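You operate a simulated robot arm through the tools that you are given. There is no shell and no other tool. Be economical: measure what you need, move in short steps, check, and stop when the job is done.

You run a simulated two-armed robot. Do the job below in one go: nothing can be reset, and whatever is moved stays where it is left.

Task
Charge can 72 slowly to about 200 V in its holder, under the yellow cover.
Fine: volts as the voltmeter shows; the can starts discharged; plus stud on the plus side; unlock, red switch on only with the cover over the can; hands off it once charged; no trip.

Only the result counts: the job must be done as asked and must still hold three seconds after the hand-in. Knocking over, shifting, dropping, spilling or breaking anything else fails it. A push-on lid holds only when it is set on centred and level and pressed home; a screw cap is set on level and turned clockwise until tight.

Robot
Two 7-joint arms with fingered hands on one trunk that stands fixed in place. Base frame: the origin is at the foot of the trunk, x ahead of it, y to its left, z up. Units: m, rad, N and s.
The left shoulder is at [0.052, 0.174, 1.093], the right one opposite. With the tool pointing down near the work surface each hand reaches from about 0.26 to 0.74 m from the base axis, measured 20 degrees to its own side. Payload 3.8 kg a hand.
The tool frame of a hand sits at the grasp point between the pads (the TCP): z along the fingers, y along the line on which they close. The tips reach 0.026 m beyond it. Largest opening 0.132 m; the body of the gripper starts 0.073 m behind the TCP. The gripper is a hand of 3 fingers: y runs from the thumb to the fingers, the wrist lies at [0, 0, -0.224] in the tool frame, and closing takes about 1.5 s.
Orientation is that of the tool frame in the base frame, as a unit quaternion [w, x, y, z]. With the fingers straight down and closing along the base's y, the tool's x points along the base's -x, its y along +y and its z along -z.

Tools
- The arms move only by the tool nudge_tool. It takes "left_targets", "right_targets" or both (then of equal length, played together; a hand with none holds still); each is a list of rows, each a list of 7 numbers: the shift along the tool's x, y, z in units of 300 mm (1.0 is 300 mm), then the turn, a rotation vector about the tool's x, y, z in units of 180 degrees (1.0 is 180 degrees), then the gripper command, from -1 (fully open) to 1 (shut), values between in proportion. In form: [[tx, ty, tz, wx, wy, wz, jaw], ...]. A call has 1 to 12 rows; each row is the pose to reach, as a shift and turn from the pose commanded when the call began, along the tool's axes at that moment. A call with a number of a shift or a turn outside -1 to 1 is refused whole. Rows are played at 5 a second. More than 0.05 m and 0.15 rad between two rows, or a gripper value outside its range, and nothing of the call is played. A pose out of reach is approached as far as the arm can. The call stops where the force on the tool passes 40 N (or 10 N more than at its start, if that is more) or the arm is blocked; 0.2 s more then pass. The fingers move at their own pace (about 0.108 m/s each) and stop on an object; they squeeze with about 26 N. The grip force told is the motor's: it shows also when the fingers shut on nothing. Time passes only in rows, and 0.2 s behind the last, so rows that repeat a pose let the fingers close. It gives the time, the measured TCP pose, the force on the tool (base axes), the opening and the grip force at its end, in the units of the frame above (readings bear some noise), with the torque about the TCP (base axes, N m) and any sound that the robot's microphone picked up.
- Cameras (640 x 400 px; columns grow to the right, rows downward): "scene" is now at [0.1704, 0.0498, 1.0351]; the picture's right is [0.67, -0.75, 0.00], its down [0.22, 0.19, -0.96] and it looks along [0.71, 0.64, 0.29] (base axes); focal length 214 px, centre (320, 200). "left" rides on the left gripper at [-0.061, 0.003, -0.092] in its tool frame; the picture's right is [-0.05, -1.00, 0.00], its down [0.83, -0.04, -0.55] and it looks along [0.55, -0.03, 0.83] (tool axes); focal length 230 px, centre (320, 200). "right" rides on the right gripper at [0.062, 0.003, -0.092] in its tool frame; the picture's right is [-0.05, 1.00, 0.00], its down [-0.83, -0.04, -0.56] and it looks along [-0.55, -0.03, 0.83] (tool axes); focal length 230 px, centre (320, 200). There is no depth. A picture from a camera that has moved, and an enlarged one, comes with that camera's place and axes in the base frame and with its lens. The place of the scene camera against the robot may be out by one fixed shift of up to 0.025 m in any direction.
- grab_frame(camera): a new picture of that camera. It takes no simulated time.
- raise_lower(by): slides the trunk up (or, below 0, down) by that many m; the arms and the scene camera ride with it, the base frame stays. It gives what a move gives, with no picture.
- set_grasp(shape, hand): the hand has 3 fingers and takes this shape, open, in about a second: jaw (thumb against the fingers, like two jaws); tri (thumb and two fingers); tip (a fingertip pinch); poke (one finger out to press); point (the index stretched); flat (the hand flat); cup (the hand cupped); fist (a fist). The gripper value then closes the fingers along that shape, each until it touches; the sizes above hold for jaw. It gives what a move gives, with no picture.
- head_to(pan, tilt): turns the head with the scene camera to pan (to the left, within 1.047 rad either way) and tilt (down, from -0.506 to 1.204), counted from straight ahead of the robot. It gives what a move gives.
- zoom(camera, box): a new picture of the part [left, top, right, bottom] of that camera's present view, enlarged. It takes no simulated time.
- finish_job(): hands the job in; it is judged then, once.

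Work in short steps. Places have to be worked out from the pictures, the camera data and where the tool is seen: move nearer, look again, correct. Check each grasp and each placing, and mend what went wrong. You have 120 turns and 86 pictures in all, those below and enlarged ones among them. Open the grippers and draw the arms clear of the work before you hand the job in, unless the task says otherwise; then end with one line.

The tools are called after "Emit:" by a JSON object that holds its "fn" and its "kwargs". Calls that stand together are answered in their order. nudge_tool: Moves the arms, as the interface text tells. Its arguments: {"type":"object","properties":{"left_targets":{"type":"array","items":{"type":"array","items":{"type":"number"}}},"right_targets":{"type":"array","items":{"type":"array","items":{"type":"number"}}}},"required":[]} The other tools are called the same way: raise_lower (by) slides the trunk up or down; set_grasp (shape, hand) gives the hand a shape; head_to (pan, tilt) turns the head that bears the scene camera; grab_frame (camera) takes a picture; zoom (camera, box) takes an enlarged picture of a part of a camera's view; finish_job () hands the job in.

At the start:

```text
time: 0.0
left_ee_pos: [0.2015, 0.312, 1.2206]
left_tool_rot: [0.001, -0.001, 1.0, 0.001]
left_contact_force: [-0.4, 0.6, 0.2]
left_wrist_torque: [0.0, -0.01, 0.03]
left_grip_width: 0.132
left_gripper_force: 0.1
left_shape: jaw
right_ee_pos: [0.2999, 0.0579, 1.2468]
right_tool_rot: [0.0, 0.0, 1.0, 0.0]
right_contact_force: [-0.5, 0.2, 0.1]
right_wrist_torque: [0.0, 0.01, -0.01]
right_grip_width: 0.1321
right_gripper_force: 0.1
right_shape: jaw
trunk travel left (down, up): [-0.4, 0.082]
head pan, tilt: [0.728, -0.293]
```

scene: 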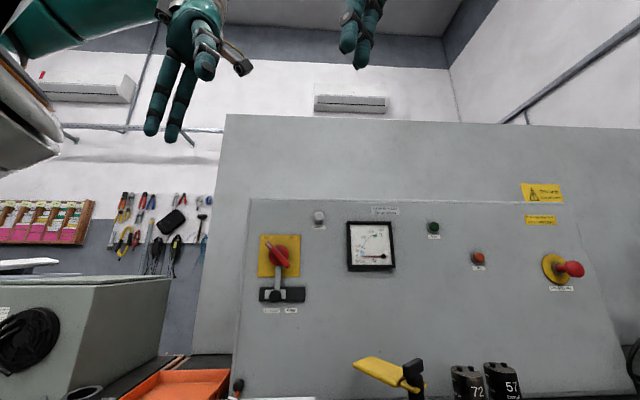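
right: 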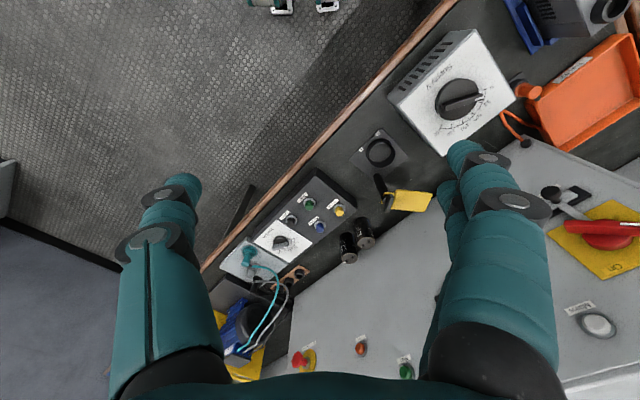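
left: 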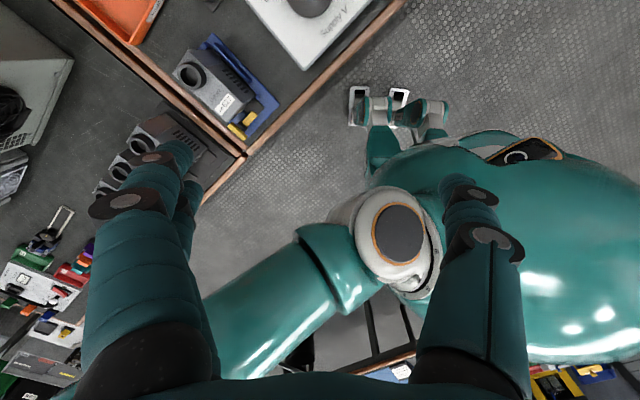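

The panel is ahead-left, the bench is below; I turn the head down to see the bench.

Emit:
{"fn": "head_to", "kwargs": {"pan": 0.35, "tilt": 0.5}}

Emit:
{"fn": "grab_frame", "kwargs": {"camera": "scene"}}

```text
time: 1.1
left_ee_pos: [0.2033, 0.3117, 1.2203]
left_tool_rot: [0.002, -0.001, 1.0, 0.0]
left_contact_force: [-0.7, -0.5, -0.2]
left_wrist_torque: [0.01, 0.04, -0.04]
left_grip_width: 0.132
left_gripper_force: 0.1
left_shape: jaw
right_ee_pos: [0.2984, 0.058, 1.248]
right_tool_rot: [0.0, -0.001, 1.0, 0.0]
right_contact_force: [-0.4, 0.0, -1.2]
right_wrist_torque: [-0.01, -0.02, -0.01]
right_grip_width: 0.1318
right_gripper_force: 0.0
right_shape: jaw
trunk travel left (down, up): [-0.4, 0.082]
head pan, tilt: [0.351, 0.499]
```

```text
82 pictures are left
camera scene: at [0.1969, 0.0286, 0.9641], right [0.34, -0.94, 0.0], down [-0.45, -0.16, -0.88], along [0.82, 0.3, -0.48], focal length 214 px, centre (320, 200)
```

scene: 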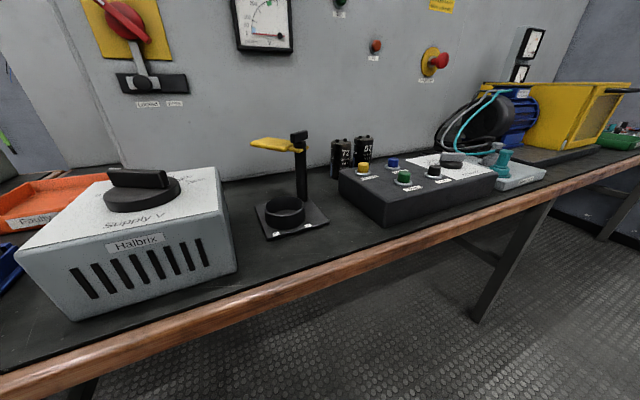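

Good overview. I zoom on the panel, the holder with cans, the button box, and the supply.

Emit:
{"fn": "zoom", "kwargs": {"camera": "scene", "box": [230, 110, 410, 250]}}

Emit:
{"fn": "zoom", "kwargs": {"camera": "scene", "box": [330, 130, 560, 230]}}

Emit:
{"fn": "zoom", "kwargs": {"camera": "scene", "box": [0, 150, 250, 320]}}

Emit:
{"fn": "head_to", "kwargs": {"pan": 0.5, "tilt": 0.0}}

Emit:
{"fn": "grab_frame", "kwargs": {"camera": "scene"}}

```text
2.86 times, centred on (320, 180) of scene
camera zoom: at [0.1969, 0.0286, 0.9641], right [0.34, -0.94, 0.0], down [-0.45, -0.16, -0.88], along [0.82, 0.3, -0.48], focal length 613 px, centre (320, 257)
```

zoom: 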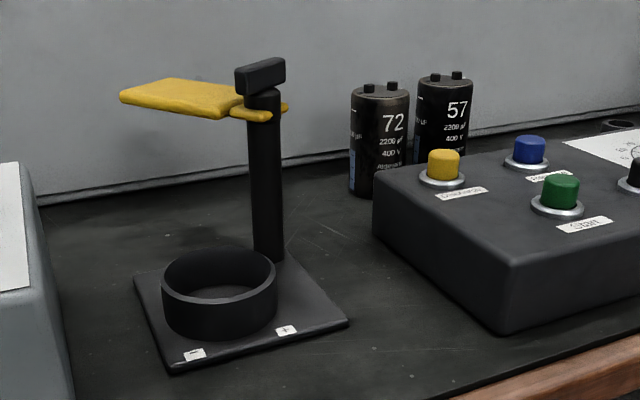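

```text
2.78 times, centred on (445, 180) of scene
camera zoom: at [0.1969, 0.0286, 0.9641], right [0.34, -0.94, 0.0], down [-0.45, -0.16, -0.88], along [0.82, 0.3, -0.48], focal length 597 px, centre (-28, 256)
```

zoom: 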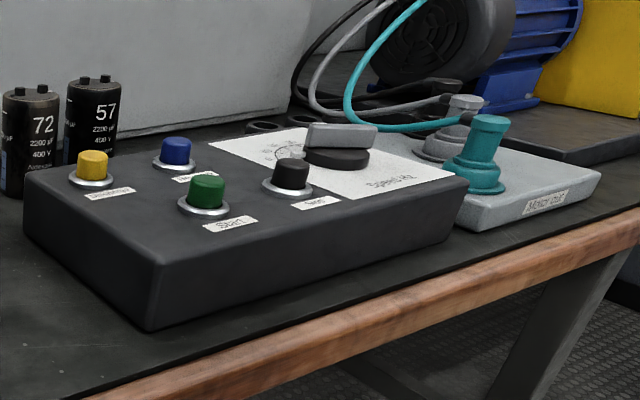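

```text
2.35 times, centred on (125, 235) of scene
camera zoom: at [0.1969, 0.0286, 0.9641], right [0.34, -0.94, 0.0], down [-0.45, -0.16, -0.88], along [0.82, 0.3, -0.48], focal length 505 px, centre (779, 118)
```

zoom: 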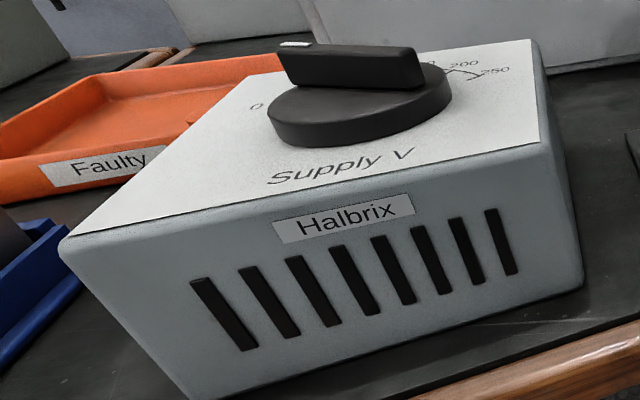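

```text
time: 2.1
left_ee_pos: [0.2037, 0.311, 1.2215]
left_tool_rot: [0.001, -0.001, 1.0, 0.0]
left_contact_force: [-0.2, -0.1, -0.7]
left_wrist_torque: [0.0, 0.02, 0.0]
left_grip_width: 0.1319
left_gripper_force: 0.0
left_shape: jaw
right_ee_pos: [0.2993, 0.0581, 1.2483]
right_tool_rot: [0.0, 0.0, 1.0, 0.0]
right_contact_force: [-0.9, 0.5, 0.4]
right_wrist_torque: [0.0, -0.01, 0.0]
right_grip_width: 0.132
right_gripper_force: 0.0
right_shape: jaw
trunk travel left (down, up): [-0.4, 0.082]
head pan, tilt: [0.499, 0.0]
```

```text
78 pictures are left
camera scene: at [0.1905, 0.0403, 1.0101], right [0.48, -0.88, 0.0], down [0.0, 0.0, -1.0], along [0.88, 0.48, 0.0], focal length 214 px, centre (320, 200)
```

scene: 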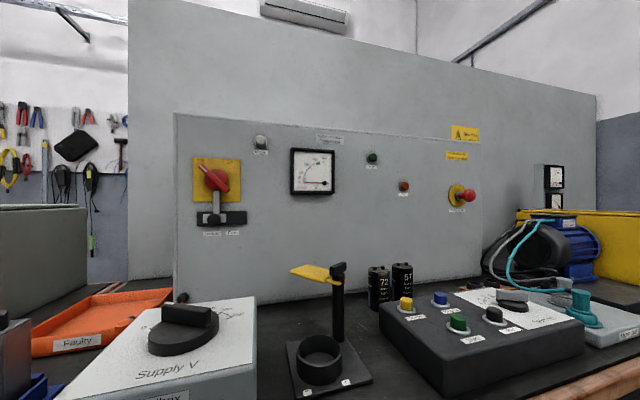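

Zoom into the panel's labels.

Emit:
{"fn": "zoom", "kwargs": {"camera": "scene", "box": [180, 125, 350, 245]}}

Emit:
{"fn": "zoom", "kwargs": {"camera": "scene", "box": [340, 120, 500, 220]}}

Emit:
{"fn": "zoom", "kwargs": {"camera": "scene", "box": [270, 240, 530, 400]}}

Emit:
{"fn": "zoom", "kwargs": {"camera": "scene", "box": [285, 145, 340, 200]}}

```text
3.33 times, centred on (265, 185) of scene
camera zoom: at [0.1905, 0.0403, 1.0101], right [0.48, -0.88, 0.0], down [0.0, 0.0, -1.0], along [0.88, 0.48, 0.0], focal length 715 px, centre (503, 250)
```

zoom: 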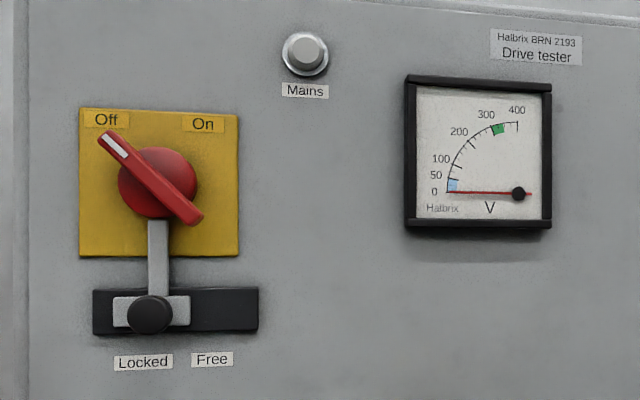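

```text
4.00 times, centred on (420, 170) of scene
camera zoom: at [0.1905, 0.0403, 1.0101], right [0.48, -0.88, 0.0], down [0.0, 0.0, -1.0], along [0.88, 0.48, 0.0], focal length 858 px, centre (-80, 320)
```

zoom: 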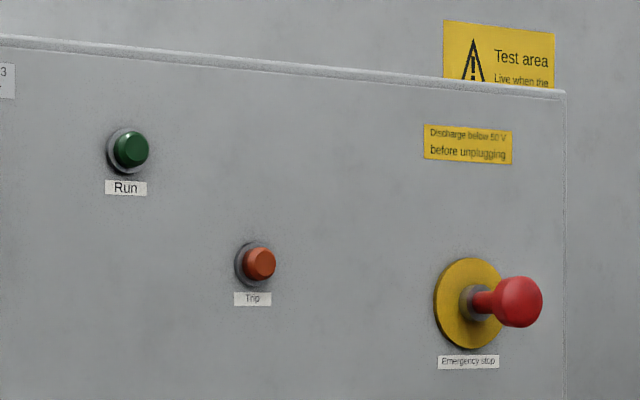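

```text
2.46 times, centred on (400, 320) of scene
camera zoom: at [0.1905, 0.0403, 1.0101], right [0.48, -0.88, 0.0], down [0.0, 0.0, -1.0], along [0.88, 0.48, 0.0], focal length 528 px, centre (123, -95)
```

zoom: 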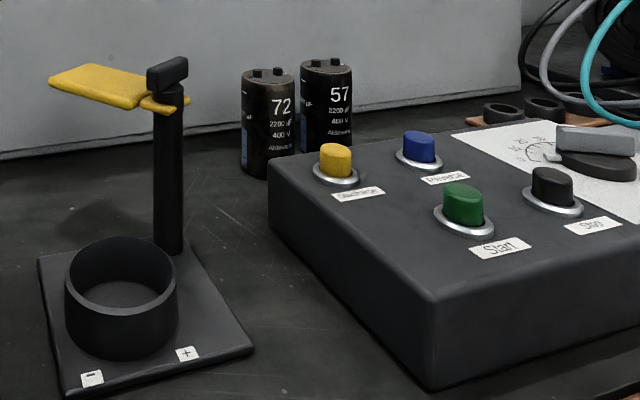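

```text
7.27 times, centred on (312, 172) of scene
camera zoom: at [0.1905, 0.0403, 1.0101], right [0.48, -0.88, 0.0], down [0.0, 0.0, -1.0], along [0.88, 0.48, 0.0], focal length 1560 px, centre (374, 400)
```

zoom: 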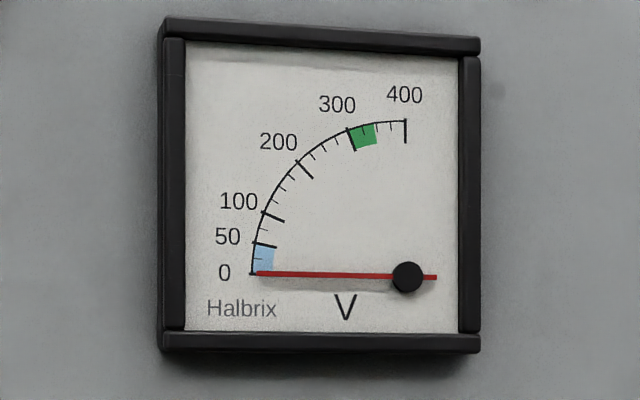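

The panel stands at about 45° (switch near (0.55,0.54,1.06)), can 72 near (0.77,0.18), ring near (0.50,0.21), supply knob near (0.36,0.36,0.85). I bring the left hand forward tilted 45° to look at the cans, and move the right hand aside.

Emit:
{"fn": "nudge_tool", "kwargs": {"left_targets": [[-0.12, -0.05, 0.05, 0, -0.035, 0, -1], [-0.24, -0.1, 0.1, 0, -0.07, 0, -1], [-0.36, -0.15, 0.15, 0, -0.105, 0, -1], [-0.48, -0.2, 0.2, 0, -0.14, 0, -1], [-0.6, -0.25, 0.25, 0, -0.175, 0, -1], [-0.72, -0.3, 0.3, 0, -0.21, 0, -1], [-0.84, -0.35, 0.35, 0, -0.25, 0, -1], [-0.94, -0.38, 0.42, 0, -0.25, 0, -1], [-0.97, -0.38, 0.5, 0, -0.25, 0, -1]], "right_targets": [[0, -0.1, 0, 0, 0, 0, -1], [0, -0.2, 0, 0, 0, 0, -1], [0, -0.3, 0, 0, 0, 0, -1], [0, -0.4, 0, 0, 0, 0, -1], [0, -0.5, 0, 0, 0, 0, -1], [0, -0.6, 0, 0, 0, 0, -1], [0, -0.67, 0, 0, 0, 0, -1], [0, -0.67, 0, 0, 0, 0, -1], [0, -0.67, 0, 0, 0, 0, -1]]}}

Emit:
{"fn": "grab_frame", "kwargs": {"camera": "left"}}

```text
time: 4.1
left_ee_pos: [0.4951, 0.1987, 1.0717]
left_tool_rot: [0.384, -0.001, 0.923, 0.0]
left_contact_force: [0.2, 0.2, 1.0]
left_wrist_torque: [0.01, 0.03, 0.02]
left_grip_width: 0.1317
left_gripper_force: 0.1
left_shape: jaw
right_ee_pos: [0.2983, -0.1437, 1.2459]
right_tool_rot: [-0.001, 0.0, 1.0, 0.001]
right_contact_force: [0.0, 0.7, -0.2]
right_wrist_torque: [-0.01, -0.01, 0.02]
right_grip_width: 0.1316
right_gripper_force: 0.0
right_shape: jaw
trunk travel left (down, up): [-0.4, 0.082]
head pan, tilt: [0.499, 0.0]
```

```text
73 pictures are left
camera left: at [0.4736, 0.2023, 1.1817], right [0.04, -1.0, 0.04], down [-0.98, -0.04, -0.2], along [0.2, -0.03, -0.98], focal length 230 px, centre (320, 200)
```

left: 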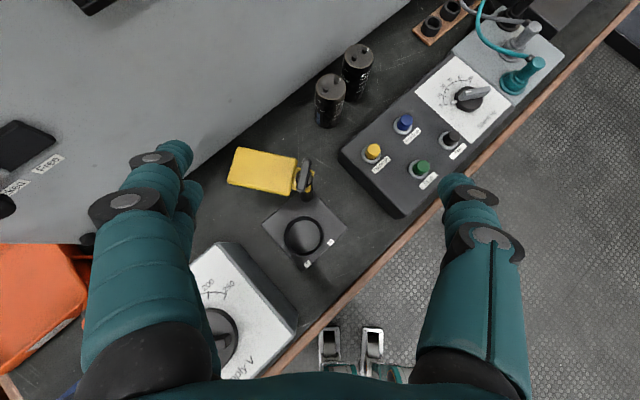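

Excellent view. I zoom on the cans, the holder and the supply scale.

Emit:
{"fn": "zoom", "kwargs": {"camera": "left", "box": [300, 30, 390, 140]}}

Emit:
{"fn": "zoom", "kwargs": {"camera": "left", "box": [220, 140, 360, 270]}}

```text
3.64 times, centred on (345, 85) of left
camera zoom: at [0.4736, 0.2023, 1.1817], right [0.04, -1.0, 0.04], down [-0.98, -0.04, -0.2], along [0.2, -0.03, -0.98], focal length 837 px, centre (229, 618)
```

zoom: 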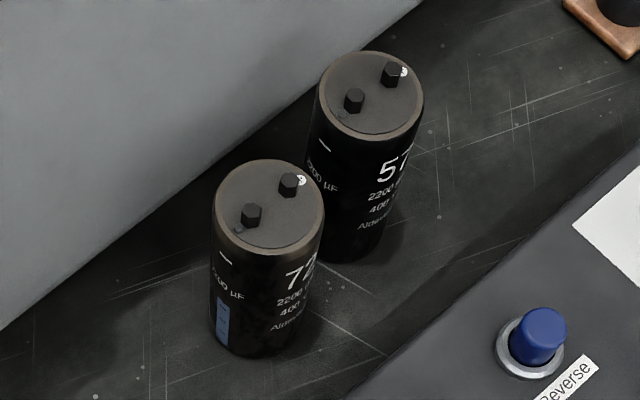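

```text
3.08 times, centred on (290, 205) of left
camera zoom: at [0.4736, 0.2023, 1.1817], right [0.04, -1.0, 0.04], down [-0.98, -0.04, -0.2], along [0.2, -0.03, -0.98], focal length 708 px, centre (412, 185)
```

zoom: 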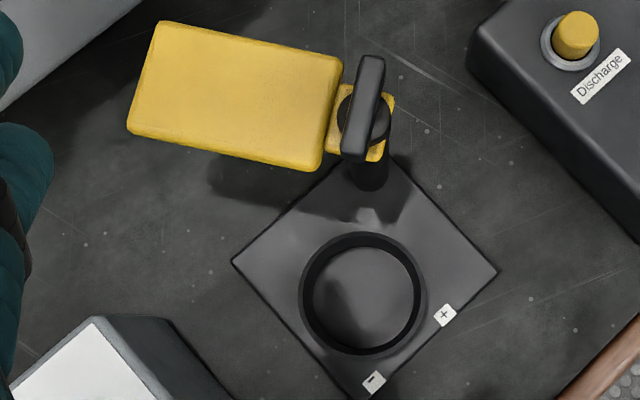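

Can 72's marked (plus) stud already points about toward the (+x,−y) direction, which matches the holder's plus side, so the can need hardly turn. I move the left hand to above the can at 30° tilt, with the hand partly closed to 0.09.

Emit:
{"fn": "nudge_tool", "kwargs": {"left_targets": [[-0.03, -0.01, 0.125, 0, 0.014, 0, -0.36], [-0.06, -0.02, 0.25, 0, 0.028, 0, -0.36], [-0.09, -0.035, 0.375, 0, 0.042, 0, -0.36], [-0.12, -0.05, 0.5, 0, 0.056, 0, -0.36], [-0.145, -0.06, 0.625, 0, 0.07, 0, -0.36], [-0.17, -0.07, 0.747, 0, 0.083, 0, -0.36], [-0.17, -0.07, 0.747, 0, 0.083, 0, -0.36]]}}

Emit:
{"fn": "grab_frame", "kwargs": {"camera": "left"}}

Emit:
{"fn": "head_to", "kwargs": {"pan": 0.35, "tilt": 0.3}}

Emit:
{"fn": "grab_frame", "kwargs": {"camera": "scene"}}

```text
time: 5.7
left_ee_pos: [0.6369, 0.2378, 0.992]
left_tool_rot: [0.261, 0.0, 0.965, 0.0]
left_contact_force: [0.5, 0.3, -1.0]
left_wrist_torque: [-0.02, 0.0, 0.0]
left_grip_width: 0.0901
left_gripper_force: 0.0
left_shape: jaw
left hand out of reach, approached as far as the arm can: row 4, 5, 6, 7
right_ee_pos: [0.2994, -0.143, 1.2481]
right_tool_rot: [0.0, 0.0, 1.0, 0.001]
right_contact_force: [0.2, -0.1, 0.1]
right_wrist_torque: [0.01, -0.02, 0.0]
right_grip_width: 0.1319
right_gripper_force: 0.0
right_shape: jaw
trunk travel left (down, up): [-0.4, 0.082]
head pan, tilt: [0.499, 0.0]
```

```text
70 pictures are left
camera left: at [0.6434, 0.2424, 1.1049], right [0.05, -1.0, 0.03], down [-1.0, -0.04, 0.06], along [-0.06, -0.03, -1.0], focal length 230 px, centre (320, 200)
```

left: 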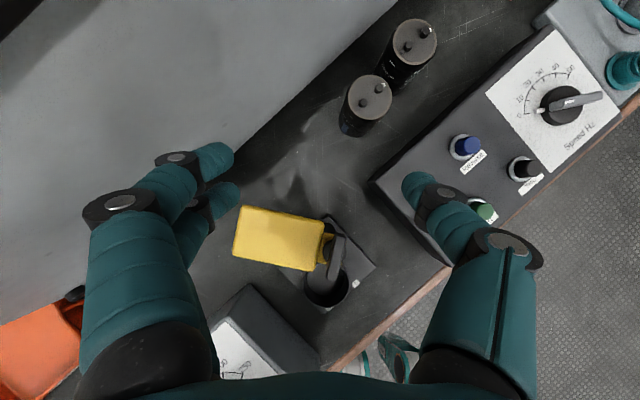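

```text
time: 6.5
left_ee_pos: [0.6354, 0.2383, 0.9923]
left_tool_rot: [0.261, -0.001, 0.965, 0.0]
left_contact_force: [0.4, 0.4, -0.4]
left_wrist_torque: [-0.02, 0.01, 0.02]
left_grip_width: 0.09
left_gripper_force: 0.1
left_shape: jaw
right_ee_pos: [0.2995, -0.142, 1.2468]
right_tool_rot: [0.001, 0.001, 1.0, 0.0]
right_contact_force: [0.1, -0.4, 0.0]
right_wrist_torque: [0.01, 0.0, 0.02]
right_grip_width: 0.1318
right_gripper_force: 0.1
right_shape: jaw
trunk travel left (down, up): [-0.4, 0.082]
head pan, tilt: [0.351, 0.3]
```

```text
69 pictures are left
camera scene: at [0.1992, 0.0294, 0.9825], right [0.34, -0.94, 0.0], down [-0.28, -0.1, -0.96], along [0.9, 0.33, -0.29], focal length 214 px, centre (320, 200)
```

scene: 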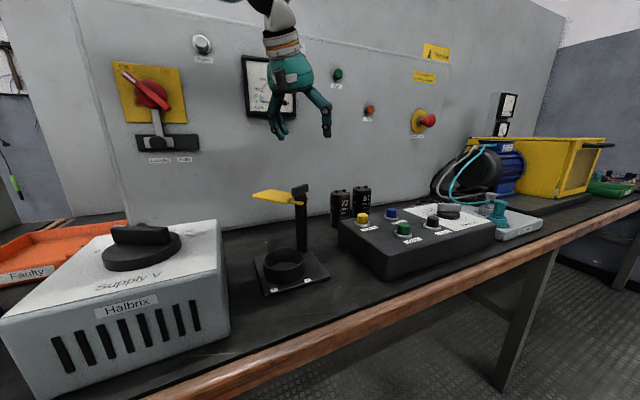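

The arm stopped short at 30° tilt (not a distance limit, likely a joint limit). I go back to 45° tilt and shift toward the can, lower, to see whether that is reachable.

Emit:
{"fn": "nudge_tool", "kwargs": {"left_targets": [[0, -0.03, 0.02, 0, -0.03, 0, -0.36], [-0.02, -0.07, 0.05, 0, -0.06, 0, -0.36], [-0.04, -0.12, 0.1, 0, -0.09, 0, -0.36], [-0.06, -0.17, 0.15, 0, -0.1, 0, -0.36], [-0.08, -0.2, 0.2, 0, -0.1, 0, -0.36]]}}

```text
time: 7.7
left_ee_pos: [0.6489, 0.2176, 1.0013]
left_tool_rot: [0.397, -0.001, 0.918, 0.0]
left_contact_force: [0.5, -0.9, 0.2]
left_wrist_torque: [0.01, -0.05, 0.0]
left_grip_width: 0.0897
left_gripper_force: 0.3
left_shape: jaw
left hand out of reach, approached as far as the arm can: row 3, 4, 5
right_ee_pos: [0.2972, -0.1422, 1.2476]
right_tool_rot: [0.0, 0.0, 1.0, 0.0]
right_contact_force: [-0.3, -0.2, -0.1]
right_wrist_torque: [0.01, -0.06, 0.0]
right_grip_width: 0.1319
right_gripper_force: 0.1
right_shape: jaw
trunk travel left (down, up): [-0.4, 0.082]
head pan, tilt: [0.351, 0.3]
```

The limit doesn't seem to be distance; I test moving forward and down without the sideways shift.

Emit:
{"fn": "nudge_tool", "kwargs": {"left_targets": [[0.027, 0, 0.09, 0, 0, 0, -0.36], [0.053, 0, 0.187, 0, 0, 0, -0.36], [0.053, 0, 0.187, 0, 0, 0, -0.36]]}}

```text
time: 8.5
left_ee_pos: [0.6654, 0.2231, 0.9695]
left_tool_rot: [0.409, -0.001, 0.913, 0.001]
left_contact_force: [-0.4, 0.0, 0.3]
left_wrist_torque: [0.0, -0.01, -0.02]
left_grip_width: 0.09
left_gripper_force: 0.1
left_shape: jaw
left hand out of reach, approached as far as the arm can: row 2, 3
right_ee_pos: [0.2992, -0.1426, 1.2465]
right_tool_rot: [0.0, 0.0, 1.0, 0.0]
right_contact_force: [0.5, 0.4, 0.5]
right_wrist_torque: [0.01, 0.03, 0.0]
right_grip_width: 0.132
right_gripper_force: 0.0
right_shape: jaw
trunk travel left (down, up): [-0.4, 0.082]
head pan, tilt: [0.351, 0.3]
```

Some progress. I try yawing the hand 20° inward (pointing right), which also suits the free space around can 57.

Emit:
{"fn": "nudge_tool", "kwargs": {"left_targets": [[0, 0, 0, 0.027, 0, 0.025, -0.36], [0, 0, 0, 0.054, 0, 0.05, -0.36], [0, 0, 0, 0.081, 0, 0.076, -0.36], [0, -0.03, 0.05, 0.081, 0, 0.076, -0.36], [0, -0.06, 0.1, 0.081, 0, 0.076, -0.36]]}}

```text
time: 9.7
left_ee_pos: [0.6845, 0.2088, 0.9514]
left_tool_rot: [0.402, 0.16, 0.899, -0.067]
left_contact_force: [0.3, -0.1, 0.0]
left_wrist_torque: [0.0, 0.03, 0.01]
left_grip_width: 0.0899
left_gripper_force: 0.1
left_shape: jaw
left hand out of reach, approached as far as the arm can: row 5
right_ee_pos: [0.299, -0.1414, 1.2474]
right_tool_rot: [0.0, 0.0, 1.0, 0.001]
right_contact_force: [0.7, -0.1, 0.1]
right_wrist_torque: [-0.02, -0.05, 0.02]
right_grip_width: 0.132
right_gripper_force: 0.1
right_shape: jaw
trunk travel left (down, up): [-0.4, 0.082]
head pan, tilt: [0.351, 0.3]
```

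Inward yaw helps, and the hand is now nearly right above the pre-grasp line. I lower toward the pre-grasp point about 0.1 m back along the tool from the can.

Emit:
{"fn": "nudge_tool", "kwargs": {"left_targets": [[0.06, -0.005, 0.06, 0, 0, 0, -0.36], [0.12, -0.01, 0.12, 0, 0, 0, -0.36], [0.176, -0.014, 0.178, 0, 0, 0, -0.36], [0.176, -0.014, 0.178, 0, 0, 0, -0.36]]}}

Emit:
{"fn": "grab_frame", "kwargs": {"camera": "left"}}

Emit:
{"fn": "zoom", "kwargs": {"camera": "scene", "box": [220, 80, 440, 250]}}

```text
time: 10.7
left_ee_pos: [0.6679, 0.2177, 0.8876]
left_tool_rot: [0.403, 0.159, 0.899, -0.067]
left_contact_force: [0.6, 0.0, 0.7]
left_wrist_torque: [-0.03, 0.0, 0.0]
left_grip_width: 0.09
left_gripper_force: 0.1
left_shape: jaw
left hand out of reach, approached as far as the arm can: row 1, 2, 3, 4
right_ee_pos: [0.2986, -0.1417, 1.2461]
right_tool_rot: [0.0, 0.0, 1.0, 0.0]
right_contact_force: [0.8, -0.7, 0.6]
right_wrist_torque: [0.0, -0.01, 0.0]
right_grip_width: 0.1318
right_gripper_force: 0.1
right_shape: jaw
trunk travel left (down, up): [-0.4, 0.082]
head pan, tilt: [0.351, 0.3]
```

```text
68 pictures are left
camera left: at [0.6428, 0.2306, 0.9967], right [-0.31, -0.95, 0.03], down [-0.92, 0.29, -0.25], along [0.23, -0.1, -0.97], focal length 230 px, centre (320, 200)
```

left: 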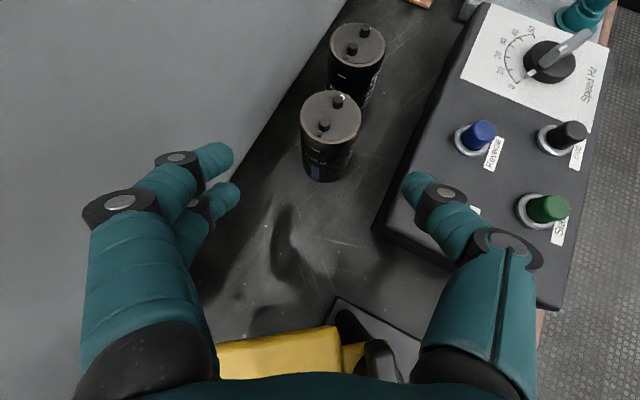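

```text
2.35 times, centred on (330, 165) of scene
camera zoom: at [0.1988, 0.0291, 0.9825], right [0.34, -0.94, 0.0], down [-0.28, -0.1, -0.96], along [0.9, 0.33, -0.3], focal length 505 px, centre (296, 282)
```

zoom: 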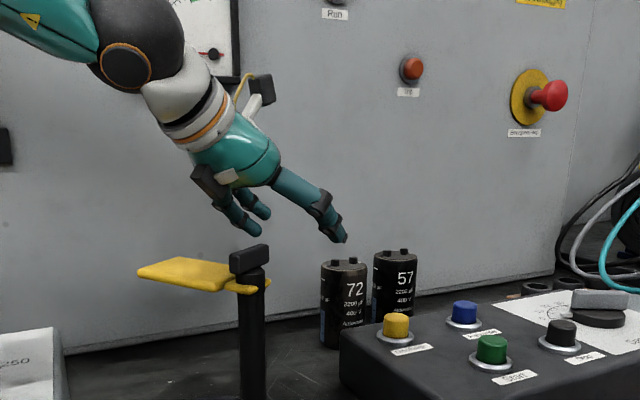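

Still limited; I look at the arm's own posture to learn what is limiting it.

Emit:
{"fn": "head_to", "kwargs": {"pan": 0.85, "tilt": 0.0}}

Emit:
{"fn": "grab_frame", "kwargs": {"camera": "scene"}}

```text
time: 11.6
left_ee_pos: [0.6688, 0.218, 0.888]
left_tool_rot: [0.402, 0.159, 0.899, -0.067]
left_contact_force: [0.3, 0.3, -0.8]
left_wrist_torque: [0.03, -0.04, 0.0]
left_grip_width: 0.0899
left_gripper_force: 0.0
left_shape: jaw
right_ee_pos: [0.299, -0.1428, 1.2475]
right_tool_rot: [0.0, 0.0, 1.0, 0.001]
right_contact_force: [0.6, 0.0, 1.2]
right_wrist_torque: [-0.01, 0.0, 0.0]
right_grip_width: 0.132
right_gripper_force: 0.1
right_shape: jaw
trunk travel left (down, up): [-0.4, 0.082]
head pan, tilt: [0.85, 0.0]
```

```text
66 pictures are left
camera scene: at [0.1709, 0.0648, 1.0101], right [0.75, -0.66, 0.0], down [0.0, 0.0, -1.0], along [0.66, 0.75, 0.0], focal length 214 px, centre (320, 200)
```

scene: 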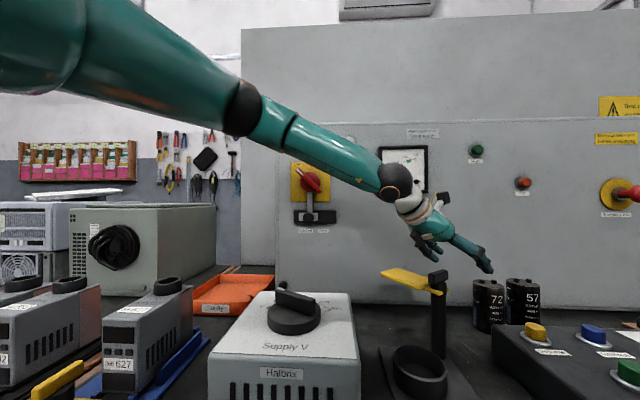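

The elbow looks bent outward rather than straight, so a wrist limit is likely what stops it. I yaw another 25° inward and try advancing.

Emit:
{"fn": "nudge_tool", "kwargs": {"left_targets": [[0, 0, 0, 0.034, 0, 0.031, -0.36], [0, 0, 0, 0.068, 0, 0.062, -0.36], [0, 0, 0, 0.103, 0, 0.093, -0.36], [-0.05, -0.02, 0.05, 0.103, 0, 0.093, -0.36], [-0.1, -0.04, 0.1, 0.103, 0, 0.093, -0.36]]}}

```text
time: 12.8
left_ee_pos: [0.6668, 0.2101, 0.9021]
left_tool_rot: [0.376, 0.352, 0.844, -0.151]
left_contact_force: [-0.5, 0.4, 0.0]
left_wrist_torque: [-0.01, 0.0, 0.0]
left_grip_width: 0.0901
left_gripper_force: 0.2
left_shape: jaw
left hand out of reach, approached as far as the arm can: row 3, 4, 5
right_ee_pos: [0.2986, -0.1427, 1.2453]
right_tool_rot: [0.001, 0.0, 1.0, 0.0]
right_contact_force: [0.1, -0.3, 0.5]
right_wrist_torque: [0.01, 0.02, -0.01]
right_grip_width: 0.132
right_gripper_force: 0.1
right_shape: jaw
trunk travel left (down, up): [-0.4, 0.082]
head pan, tilt: [0.85, 0.0]
```

Reach grows with inward yaw. I test whether a raised trunk helps: raise 0.08 m (hand rises too, free space above).

Emit:
{"fn": "raise_lower", "kwargs": {"by": 0.08}}

```text
time: 14.0
left_ee_pos: [0.6473, 0.2109, 1.1643]
left_tool_rot: [0.491, 0.367, 0.784, -0.1]
left_contact_force: [0.3, -0.6, 0.2]
left_wrist_torque: [-0.04, 0.0, -0.02]
left_grip_width: 0.09
left_gripper_force: 0.0
left_shape: jaw
right_ee_pos: [0.3013, -0.1426, 1.3266]
right_tool_rot: [-0.001, 0.0, 1.0, 0.0]
right_contact_force: [1.0, -0.3, -0.6]
right_wrist_torque: [-0.02, 0.02, 0.01]
right_grip_width: 0.1316
right_gripper_force: 0.0
right_shape: jaw
trunk travel left (down, up): [-0.48, 0.002]
head pan, tilt: [0.85, 0.0]
```

The trunk rise let the arm re-settle much higher. I re-orient to a level-closing pose (45° tilt, 30° inward yaw) and come down to about (0.60,0.23,1.05).

Emit:
{"fn": "nudge_tool", "kwargs": {"left_targets": [[0.1, -0.035, 0.012, -0.005, 0.022, -0.024, -0.36], [0.2, -0.07, 0.024, -0.01, 0.044, -0.049, -0.36], [0.3, -0.105, 0.036, -0.015, 0.066, -0.073, -0.36], [0.39, -0.138, 0.048, -0.019, 0.087, -0.097, -0.36], [0.39, -0.138, 0.048, -0.019, 0.087, -0.097, -0.36]]}}

Emit:
{"fn": "grab_frame", "kwargs": {"camera": "scene"}}

```text
time: 15.2
left_ee_pos: [0.5985, 0.2278, 1.0518]
left_tool_rot: [0.371, 0.241, 0.891, -0.1]
left_contact_force: [-0.5, -0.1, 0.9]
left_wrist_torque: [0.0, 0.02, 0.02]
left_grip_width: 0.0898
left_gripper_force: 0.2
left_shape: jaw
right_ee_pos: [0.2984, -0.1434, 1.3279]
right_tool_rot: [0.0, 0.001, 1.0, 0.001]
right_contact_force: [0.1, -0.3, -0.7]
right_wrist_torque: [-0.01, -0.01, -0.01]
right_grip_width: 0.1318
right_gripper_force: 0.0
right_shape: jaw
trunk travel left (down, up): [-0.48, 0.002]
head pan, tilt: [0.85, 0.0]
```

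```text
65 pictures are left
camera scene: at [0.1802, 0.0648, 1.1191], right [0.75, -0.66, 0.0], down [0.0, 0.0, -1.0], along [0.66, 0.75, 0.0], focal length 214 px, centre (320, 200)
```

scene: 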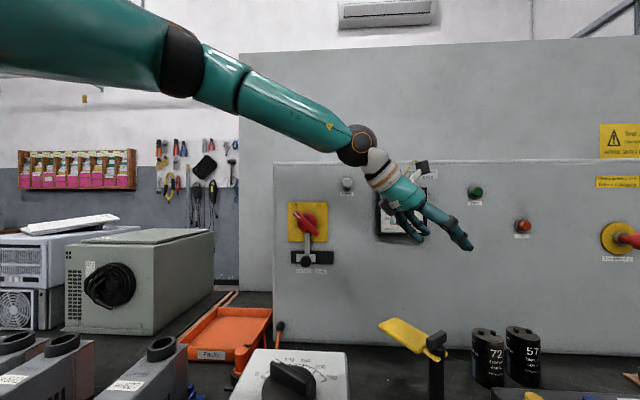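

Reached exactly. Now along to the pre-grasp point (0.696,0.213,0.866).

Emit:
{"fn": "nudge_tool", "kwargs": {"left_targets": [[0.045, 0.024, 0.13, 0, 0, 0, -0.36], [0.09, 0.048, 0.26, 0, 0, 0, -0.36], [0.134, 0.071, 0.39, 0, 0, 0, -0.36], [0.178, 0.095, 0.52, 0, 0, 0, -0.36], [0.223, 0.118, 0.654, 0, 0, 0, -0.36], [0.223, 0.118, 0.654, 0, 0, 0, -0.36]]}}

Emit:
{"fn": "grab_frame", "kwargs": {"camera": "left"}}

```text
time: 16.6
left_ee_pos: [0.5751, 0.2635, 0.9736]
left_tool_rot: [0.37, 0.241, 0.892, -0.1]
left_contact_force: [1.1, 0.3, 0.0]
left_wrist_torque: [-0.03, 0.01, 0.0]
left_grip_width: 0.0902
left_gripper_force: 0.1
left_shape: jaw
left hand out of reach, approached as far as the arm can: row 1, 2, 3, 4, 5, 6
right_ee_pos: [0.2986, -0.1435, 1.3271]
right_tool_rot: [0.0, 0.0, 1.0, 0.0]
right_contact_force: [0.3, -0.6, -0.3]
right_wrist_torque: [0.01, -0.02, -0.01]
right_grip_width: 0.1321
right_gripper_force: 0.1
right_shape: jaw
trunk travel left (down, up): [-0.48, 0.002]
head pan, tilt: [0.85, 0.0]
```

```text
64 pictures are left
camera left: at [0.5578, 0.2789, 1.0839], right [-0.47, -0.88, 0.04], down [-0.87, 0.46, -0.2], along [0.16, -0.12, -0.98], focal length 230 px, centre (320, 200)
```

left: 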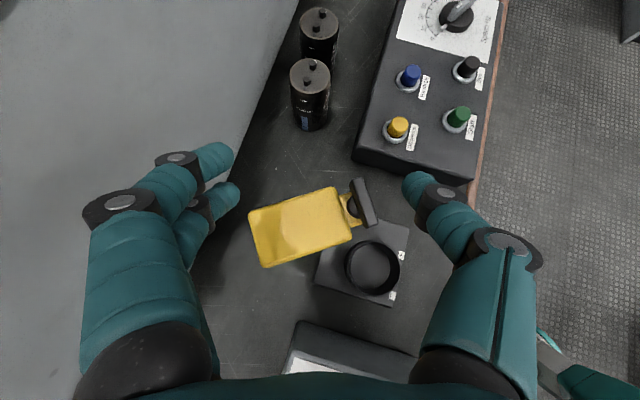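

Raising hurts, so a lower trunk should help. I retract the left hand up and back, then lower the trunk.

Emit:
{"fn": "nudge_tool", "kwargs": {"left_targets": [[0, 0, -0.13, 0, 0, 0, -0.36], [0, 0, -0.26, 0, 0, 0, -0.36], [-0.06, 0, -0.38, 0, 0, 0, -0.36], [-0.15, 0, -0.5, 0, 0, 0, -0.36], [-0.23, 0, -0.6, 0, 0, 0, -0.36], [-0.23, 0, -0.6, 0, 0, 0, -0.36]]}}

Emit:
{"fn": "raise_lower", "kwargs": {"by": -0.18}}

Emit:
{"fn": "grab_frame", "kwargs": {"camera": "scene"}}

```text
time: 18.0
left_ee_pos: [0.499, 0.3061, 1.1483]
left_tool_rot: [0.371, 0.24, 0.891, -0.099]
left_contact_force: [-0.1, 0.1, -0.3]
left_wrist_torque: [-0.04, -0.01, -0.01]
left_grip_width: 0.0902
left_gripper_force: 0.1
left_shape: jaw
right_ee_pos: [0.2979, -0.1422, 1.3268]
right_tool_rot: [0.0, 0.0, 1.0, 0.001]
right_contact_force: [-0.2, -0.2, -0.7]
right_wrist_torque: [0.03, -0.03, -0.01]
right_grip_width: 0.1319
right_gripper_force: 0.1
right_shape: jaw
trunk travel left (down, up): [-0.48, 0.002]
head pan, tilt: [0.85, 0.0]
```

```text
time: 20.0
left_ee_pos: [0.4978, 0.3083, 0.9672]
left_tool_rot: [0.372, 0.241, 0.891, -0.099]
left_contact_force: [0.0, 0.3, 0.0]
left_wrist_torque: [0.02, 0.0, -0.04]
left_grip_width: 0.0899
left_gripper_force: 0.1
left_shape: jaw
right_ee_pos: [0.2984, -0.1418, 1.1484]
right_tool_rot: [0.001, 0.0, 1.0, 0.0]
right_contact_force: [-0.3, 0.3, 0.3]
right_wrist_torque: [0.0, 0.0, 0.02]
right_grip_width: 0.1318
right_gripper_force: 0.1
right_shape: jaw
trunk travel left (down, up): [-0.3, 0.182]
head pan, tilt: [0.85, 0.0]
```

```text
63 pictures are left
camera scene: at [0.1583, 0.0649, 0.9038], right [0.75, -0.66, 0.0], down [0.0, 0.0, -1.0], along [0.66, 0.75, 0.0], focal length 214 px, centre (320, 200)
```

scene: 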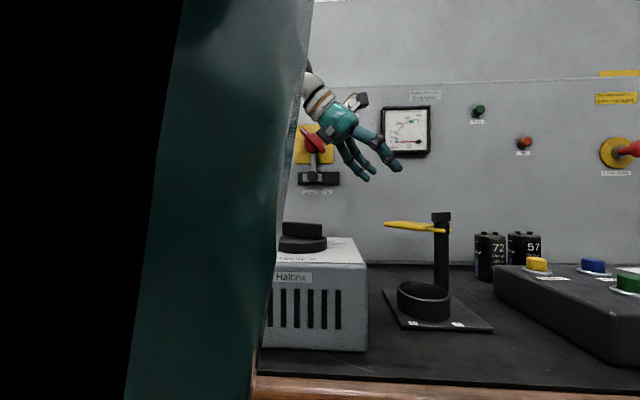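

Now try the approach with the lower trunk, first to (0.68,0.225,0.93).

Emit:
{"fn": "nudge_tool", "kwargs": {"left_targets": [[-0.08, 0.013, 0.11, 0, 0, 0, -0.36], [-0.155, 0.026, 0.225, 0, 0, 0, -0.36], [-0.23, 0.038, 0.335, 0, 0, 0, -0.36], [-0.305, 0.05, 0.445, 0, 0, 0, -0.36], [-0.382, 0.064, 0.557, 0, 0, 0, -0.36], [-0.382, 0.064, 0.557, 0, 0, 0, -0.36]]}}

```text
time: 21.4
left_ee_pos: [0.6799, 0.2243, 0.9307]
left_tool_rot: [0.371, 0.241, 0.891, -0.1]
left_contact_force: [0.2, -1.0, 0.5]
left_wrist_torque: [0.03, -0.01, 0.03]
left_grip_width: 0.0899
left_gripper_force: 0.2
left_shape: jaw
right_ee_pos: [0.2979, -0.1429, 1.1468]
right_tool_rot: [0.0, 0.0, 1.0, 0.0]
right_contact_force: [-0.5, 0.6, 0.6]
right_wrist_torque: [0.0, 0.01, 0.0]
right_grip_width: 0.1323
right_gripper_force: 0.2
right_shape: jaw
trunk travel left (down, up): [-0.3, 0.182]
head pan, tilt: [0.85, 0.0]
```

That works well. Now down to the pre-grasp point and look.

Emit:
{"fn": "nudge_tool", "kwargs": {"left_targets": [[0.054, 0, 0.1, 0, 0, 0, -0.36], [0.108, -0.005, 0.199, 0, 0, 0, -0.36], [0.108, -0.005, 0.199, 0, 0, 0, -0.36]]}}

Emit:
{"fn": "grab_frame", "kwargs": {"camera": "left"}}

```text
time: 22.2
left_ee_pos: [0.697, 0.2126, 0.8657]
left_tool_rot: [0.372, 0.241, 0.891, -0.099]
left_contact_force: [0.6, 0.0, 0.4]
left_wrist_torque: [-0.01, -0.01, -0.01]
left_grip_width: 0.0901
left_gripper_force: 0.1
left_shape: jaw
right_ee_pos: [0.2988, -0.1426, 1.148]
right_tool_rot: [0.0, 0.0, 1.0, 0.0]
right_contact_force: [0.1, 0.2, -0.7]
right_wrist_torque: [0.0, 0.02, 0.0]
right_grip_width: 0.1319
right_gripper_force: 0.1
right_shape: jaw
trunk travel left (down, up): [-0.3, 0.182]
head pan, tilt: [0.85, 0.0]
```

```text
62 pictures are left
camera left: at [0.6796, 0.2283, 0.9767], right [-0.47, -0.88, 0.04], down [-0.87, 0.46, -0.2], along [0.16, -0.12, -0.98], focal length 230 px, centre (320, 200)
```

left: 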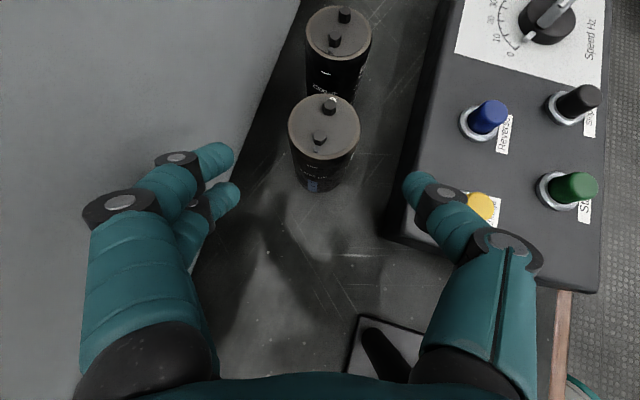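

Lateral alignment with can 72 is spot on (top centre ≈ (0.754,0.179)), and its plus stud already lies at −45°, same as the holder. I advance 0.097 m along the tool.

Emit:
{"fn": "nudge_tool", "kwargs": {"left_targets": [[0, 0, 0.08, 0, 0, 0, -0.36], [0, 0, 0.16, 0, 0, 0, -0.36], [0, 0, 0.24, 0, 0, 0, -0.36], [0, 0, 0.32, 0, 0, 0, -0.36]]}}

Emit:
{"fn": "grab_frame", "kwargs": {"camera": "left"}}

Emit:
{"fn": "zoom", "kwargs": {"camera": "scene", "box": [380, 170, 640, 330]}}

```text
time: 23.2
left_ee_pos: [0.7206, 0.2214, 0.8072]
left_tool_rot: [0.373, 0.24, 0.891, -0.1]
left_contact_force: [0.3, 0.0, 0.7]
left_wrist_torque: [-0.01, 0.08, -0.03]
left_grip_width: 0.0898
left_gripper_force: 0.1
left_shape: jaw
left hand out of reach, approached as far as the arm can: row 2, 3, 4
right_ee_pos: [0.2988, -0.1417, 1.1469]
right_tool_rot: [0.0, 0.0, 1.0, 0.0]
right_contact_force: [-0.4, -0.2, 0.8]
right_wrist_torque: [-0.04, 0.0, 0.0]
right_grip_width: 0.1317
right_gripper_force: 0.1
right_shape: jaw
trunk travel left (down, up): [-0.3, 0.182]
head pan, tilt: [0.85, 0.0]
```

```text
61 pictures are left
camera left: at [0.7031, 0.236, 0.9175], right [-0.47, -0.88, 0.04], down [-0.87, 0.45, -0.2], along [0.16, -0.13, -0.98], focal length 230 px, centre (320, 200)
```

left: 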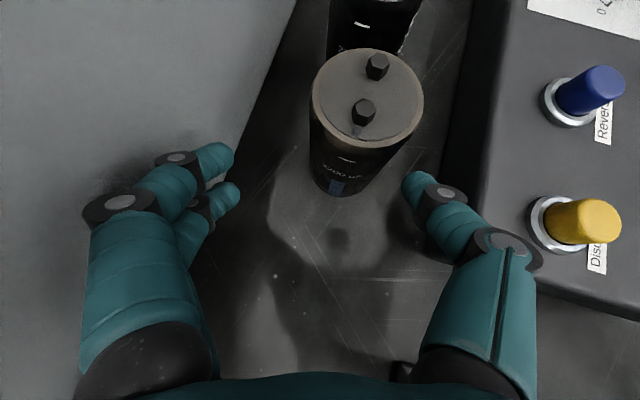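

```text
2.46 times, centred on (510, 250) of scene
camera zoom: at [0.1591, 0.0659, 0.9035], right [0.75, -0.66, 0.0], down [0.0, 0.0, -1.0], along [0.66, 0.75, 0.0], focal length 528 px, centre (-148, 77)
```

zoom: 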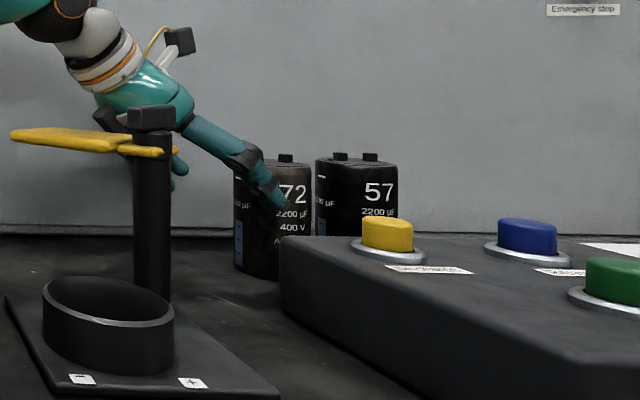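

3–4 cm short. I lift straight up 0.11 m, lower the trunk a further 0.11 m, and look at where the hand ends.

Emit:
{"fn": "nudge_tool", "kwargs": {"left_targets": [[-0.09, 0, -0.09, 0, 0, 0, -0.36], [-0.18, 0, -0.18, 0, 0, 0, -0.36], [-0.26, 0, -0.26, 0, 0, 0, -0.36], [-0.26, 0, -0.26, 0, 0, 0, -0.36]]}}

Emit:
{"fn": "raise_lower", "kwargs": {"by": -0.08}}

```text
time: 24.2
left_ee_pos: [0.7188, 0.2207, 0.9175]
left_tool_rot: [0.372, 0.241, 0.891, -0.1]
left_contact_force: [-0.4, -0.5, 0.5]
left_wrist_torque: [0.0, -0.01, -0.03]
left_grip_width: 0.0901
left_gripper_force: 0.0
left_shape: jaw
right_ee_pos: [0.2988, -0.142, 1.1474]
right_tool_rot: [0.0, 0.0, 1.0, -0.001]
right_contact_force: [0.0, -0.5, -0.3]
right_wrist_torque: [-0.02, 0.05, 0.02]
right_grip_width: 0.1319
right_gripper_force: 0.0
right_shape: jaw
trunk travel left (down, up): [-0.3, 0.182]
head pan, tilt: [0.85, 0.0]
```

```text
time: 25.3
left_ee_pos: [0.7195, 0.2197, 0.8381]
left_tool_rot: [0.372, 0.241, 0.891, -0.099]
left_contact_force: [-0.2, 0.5, 0.2]
left_wrist_torque: [-0.01, -0.03, 0.0]
left_grip_width: 0.0898
left_gripper_force: 0.1
left_shape: jaw
right_ee_pos: [0.2972, -0.143, 1.0663]
right_tool_rot: [0.001, 0.0, 1.0, 0.0]
right_contact_force: [-0.5, 0.0, -0.2]
right_wrist_torque: [0.0, -0.03, -0.02]
right_grip_width: 0.1319
right_gripper_force: 0.0
right_shape: jaw
trunk travel left (down, up): [-0.22, 0.262]
head pan, tilt: [0.85, 0.0]
```

Now align laterally (0.018 m right), check, then descend along the tool.

Emit:
{"fn": "nudge_tool", "kwargs": {"left_targets": [[-0.01, -0.03, 0.01, 0, 0, 0, -0.36], [-0.02, -0.06, 0.02, 0, 0, 0, -0.36], [-0.02, -0.06, 0.02, 0, 0, 0, -0.36]]}}

Emit:
{"fn": "grab_frame", "kwargs": {"camera": "left"}}

```text
time: 26.1
left_ee_pos: [0.7164, 0.199, 0.8374]
left_tool_rot: [0.371, 0.241, 0.891, -0.1]
left_contact_force: [-0.4, -0.7, 0.0]
left_wrist_torque: [-0.01, -0.03, 0.0]
left_grip_width: 0.0901
left_gripper_force: 0.1
left_shape: jaw
right_ee_pos: [0.2989, -0.1433, 1.0673]
right_tool_rot: [0.0, 0.001, 1.0, -0.001]
right_contact_force: [1.0, -0.2, 0.3]
right_wrist_torque: [-0.02, -0.03, -0.03]
right_grip_width: 0.1318
right_gripper_force: 0.0
right_shape: jaw
trunk travel left (down, up): [-0.22, 0.262]
head pan, tilt: [0.85, 0.0]
```

```text
59 pictures are left
camera left: at [0.6992, 0.2138, 0.9486], right [-0.47, -0.88, 0.04], down [-0.87, 0.46, -0.2], along [0.16, -0.12, -0.98], focal length 230 px, centre (320, 200)
```

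left: 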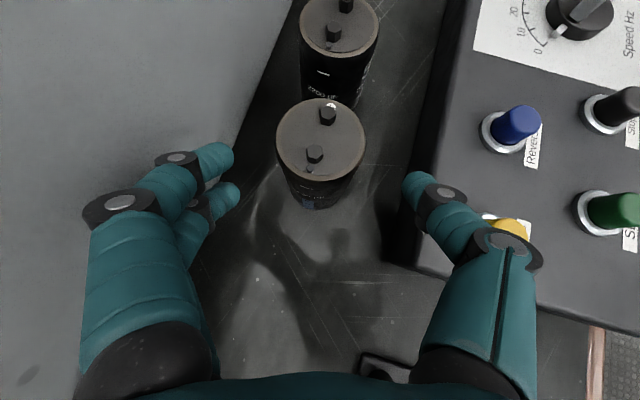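

Centred between the fingers. Advance 0.06 m along the tool.

Emit:
{"fn": "nudge_tool", "kwargs": {"left_targets": [[0, 0, 0.05, 0, 0, 0, -0.36], [0, 0, 0.1, 0, 0, 0, -0.36], [0, 0, 0.15, 0, 0, 0, -0.36], [0, 0, 0.2, 0, 0, 0, -0.36]]}}

Emit:
{"fn": "grab_frame", "kwargs": {"camera": "left"}}

```text
time: 27.1
left_ee_pos: [0.7372, 0.1887, 0.811]
left_tool_rot: [0.371, 0.24, 0.892, -0.099]
left_contact_force: [0.3, 1.4, 0.6]
left_wrist_torque: [-0.01, 0.01, -0.02]
left_grip_width: 0.0898
left_gripper_force: 0.0
left_shape: jaw
left hand out of reach, approached as far as the arm can: row 3, 4
right_ee_pos: [0.2989, -0.1418, 1.0672]
right_tool_rot: [-0.001, -0.001, 1.0, 0.0]
right_contact_force: [0.3, 0.5, -0.3]
right_wrist_torque: [0.01, 0.02, -0.01]
right_grip_width: 0.1321
right_gripper_force: 0.0
right_shape: jaw
trunk travel left (down, up): [-0.22, 0.262]
head pan, tilt: [0.85, 0.0]
```

```text
58 pictures are left
camera left: at [0.7203, 0.2029, 0.9221], right [-0.47, -0.88, 0.03], down [-0.87, 0.45, -0.2], along [0.16, -0.12, -0.98], focal length 230 px, centre (320, 200)
```

left: 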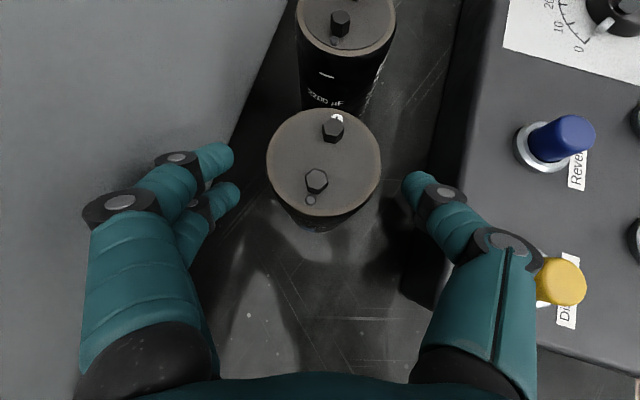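

Still 2 cm short of the can's axis. I lift 0.06 m, lower the trunk another 0.06 m, and flatten the hand by 7°.

Emit:
{"fn": "nudge_tool", "kwargs": {"left_targets": [[-0.07, 0, -0.07, 0, 0, 0, -0.36], [-0.141, 0, -0.141, 0, -0.02, 0, -0.36], [-0.16, 0, -0.16, 0, -0.039, 0, -0.36], [-0.16, 0, -0.16, 0, -0.039, 0, -0.36]]}}

Emit:
{"fn": "raise_lower", "kwargs": {"by": -0.06}}

Emit:
{"fn": "grab_frame", "kwargs": {"camera": "scene"}}

```text
time: 28.1
left_ee_pos: [0.7359, 0.1875, 0.8816]
left_tool_rot: [0.426, 0.234, 0.867, -0.114]
left_contact_force: [0.1, -1.2, 0.2]
left_wrist_torque: [0.0, 0.02, 0.01]
left_grip_width: 0.0897
left_gripper_force: 0.0
left_shape: jaw
right_ee_pos: [0.2988, -0.1423, 1.0678]
right_tool_rot: [0.0, 0.0, 1.0, 0.0]
right_contact_force: [0.0, 0.8, -0.1]
right_wrist_torque: [0.02, -0.02, 0.01]
right_grip_width: 0.1317
right_gripper_force: 0.0
right_shape: jaw
trunk travel left (down, up): [-0.22, 0.262]
head pan, tilt: [0.85, 0.0]
```

```text
time: 29.1
left_ee_pos: [0.7373, 0.1886, 0.8217]
left_tool_rot: [0.427, 0.234, 0.866, -0.114]
left_contact_force: [0.1, 0.2, -0.4]
left_wrist_torque: [-0.02, -0.01, 0.0]
left_grip_width: 0.0899
left_gripper_force: 0.1
left_shape: jaw
right_ee_pos: [0.3107, -0.1419, 0.9977]
right_tool_rot: [-0.016, -0.001, 1.0, 0.001]
right_contact_force: [0.1, 0.7, 0.6]
right_wrist_torque: [-0.01, -0.02, 0.02]
right_grip_width: 0.1319
right_gripper_force: 0.1
right_shape: jaw
trunk travel left (down, up): [-0.16, 0.322]
head pan, tilt: [0.85, 0.0]
```

```text
57 pictures are left
camera scene: at [0.1568, 0.0648, 0.7647], right [0.75, -0.66, 0.0], down [0.0, 0.0, -1.0], along [0.66, 0.75, 0.0], focal length 214 px, centre (320, 200)
```

scene: 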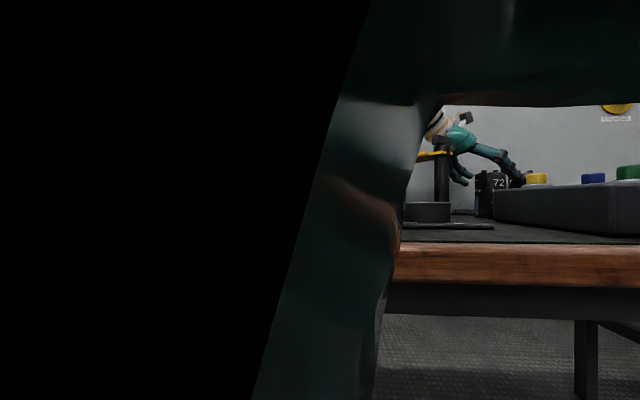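

Now move the remaining (+0.015,−0.009,−0.027) m to the grasp point.

Emit:
{"fn": "nudge_tool", "kwargs": {"left_targets": [[0.012, 0, 0.033, 0, 0, 0, -0.36], [0.024, 0, 0.067, 0, 0, 0, -0.36], [0.036, 0, 0.1, 0, 0, 0, -0.36], [0.036, 0, 0.1, 0, 0, 0, -0.36]]}}

Emit:
{"fn": "grab_frame", "kwargs": {"camera": "left"}}

```text
time: 30.1
left_ee_pos: [0.7519, 0.1791, 0.7945]
left_tool_rot: [0.426, 0.235, 0.866, -0.115]
left_contact_force: [0.4, 0.6, 0.3]
left_wrist_torque: [-0.02, 0.04, 0.01]
left_grip_width: 0.09
left_gripper_force: 0.0
left_shape: jaw
right_ee_pos: [0.3106, -0.142, 0.997]
right_tool_rot: [-0.017, 0.0, 1.0, 0.001]
right_contact_force: [-0.3, -0.2, 0.7]
right_wrist_torque: [-0.03, 0.0, -0.01]
right_grip_width: 0.1318
right_gripper_force: 0.0
right_shape: jaw
trunk travel left (down, up): [-0.16, 0.322]
head pan, tilt: [0.85, 0.0]
```

```text
56 pictures are left
camera left: at [0.7232, 0.1997, 0.9022], right [-0.47, -0.88, 0.04], down [-0.84, 0.44, -0.32], along [0.26, -0.18, -0.95], focal length 230 px, centre (320, 200)
```

left: 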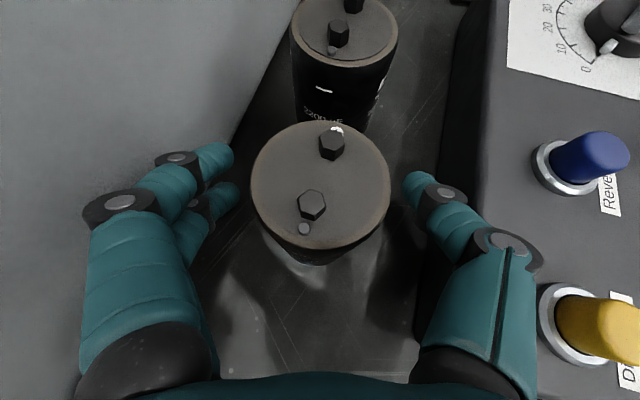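

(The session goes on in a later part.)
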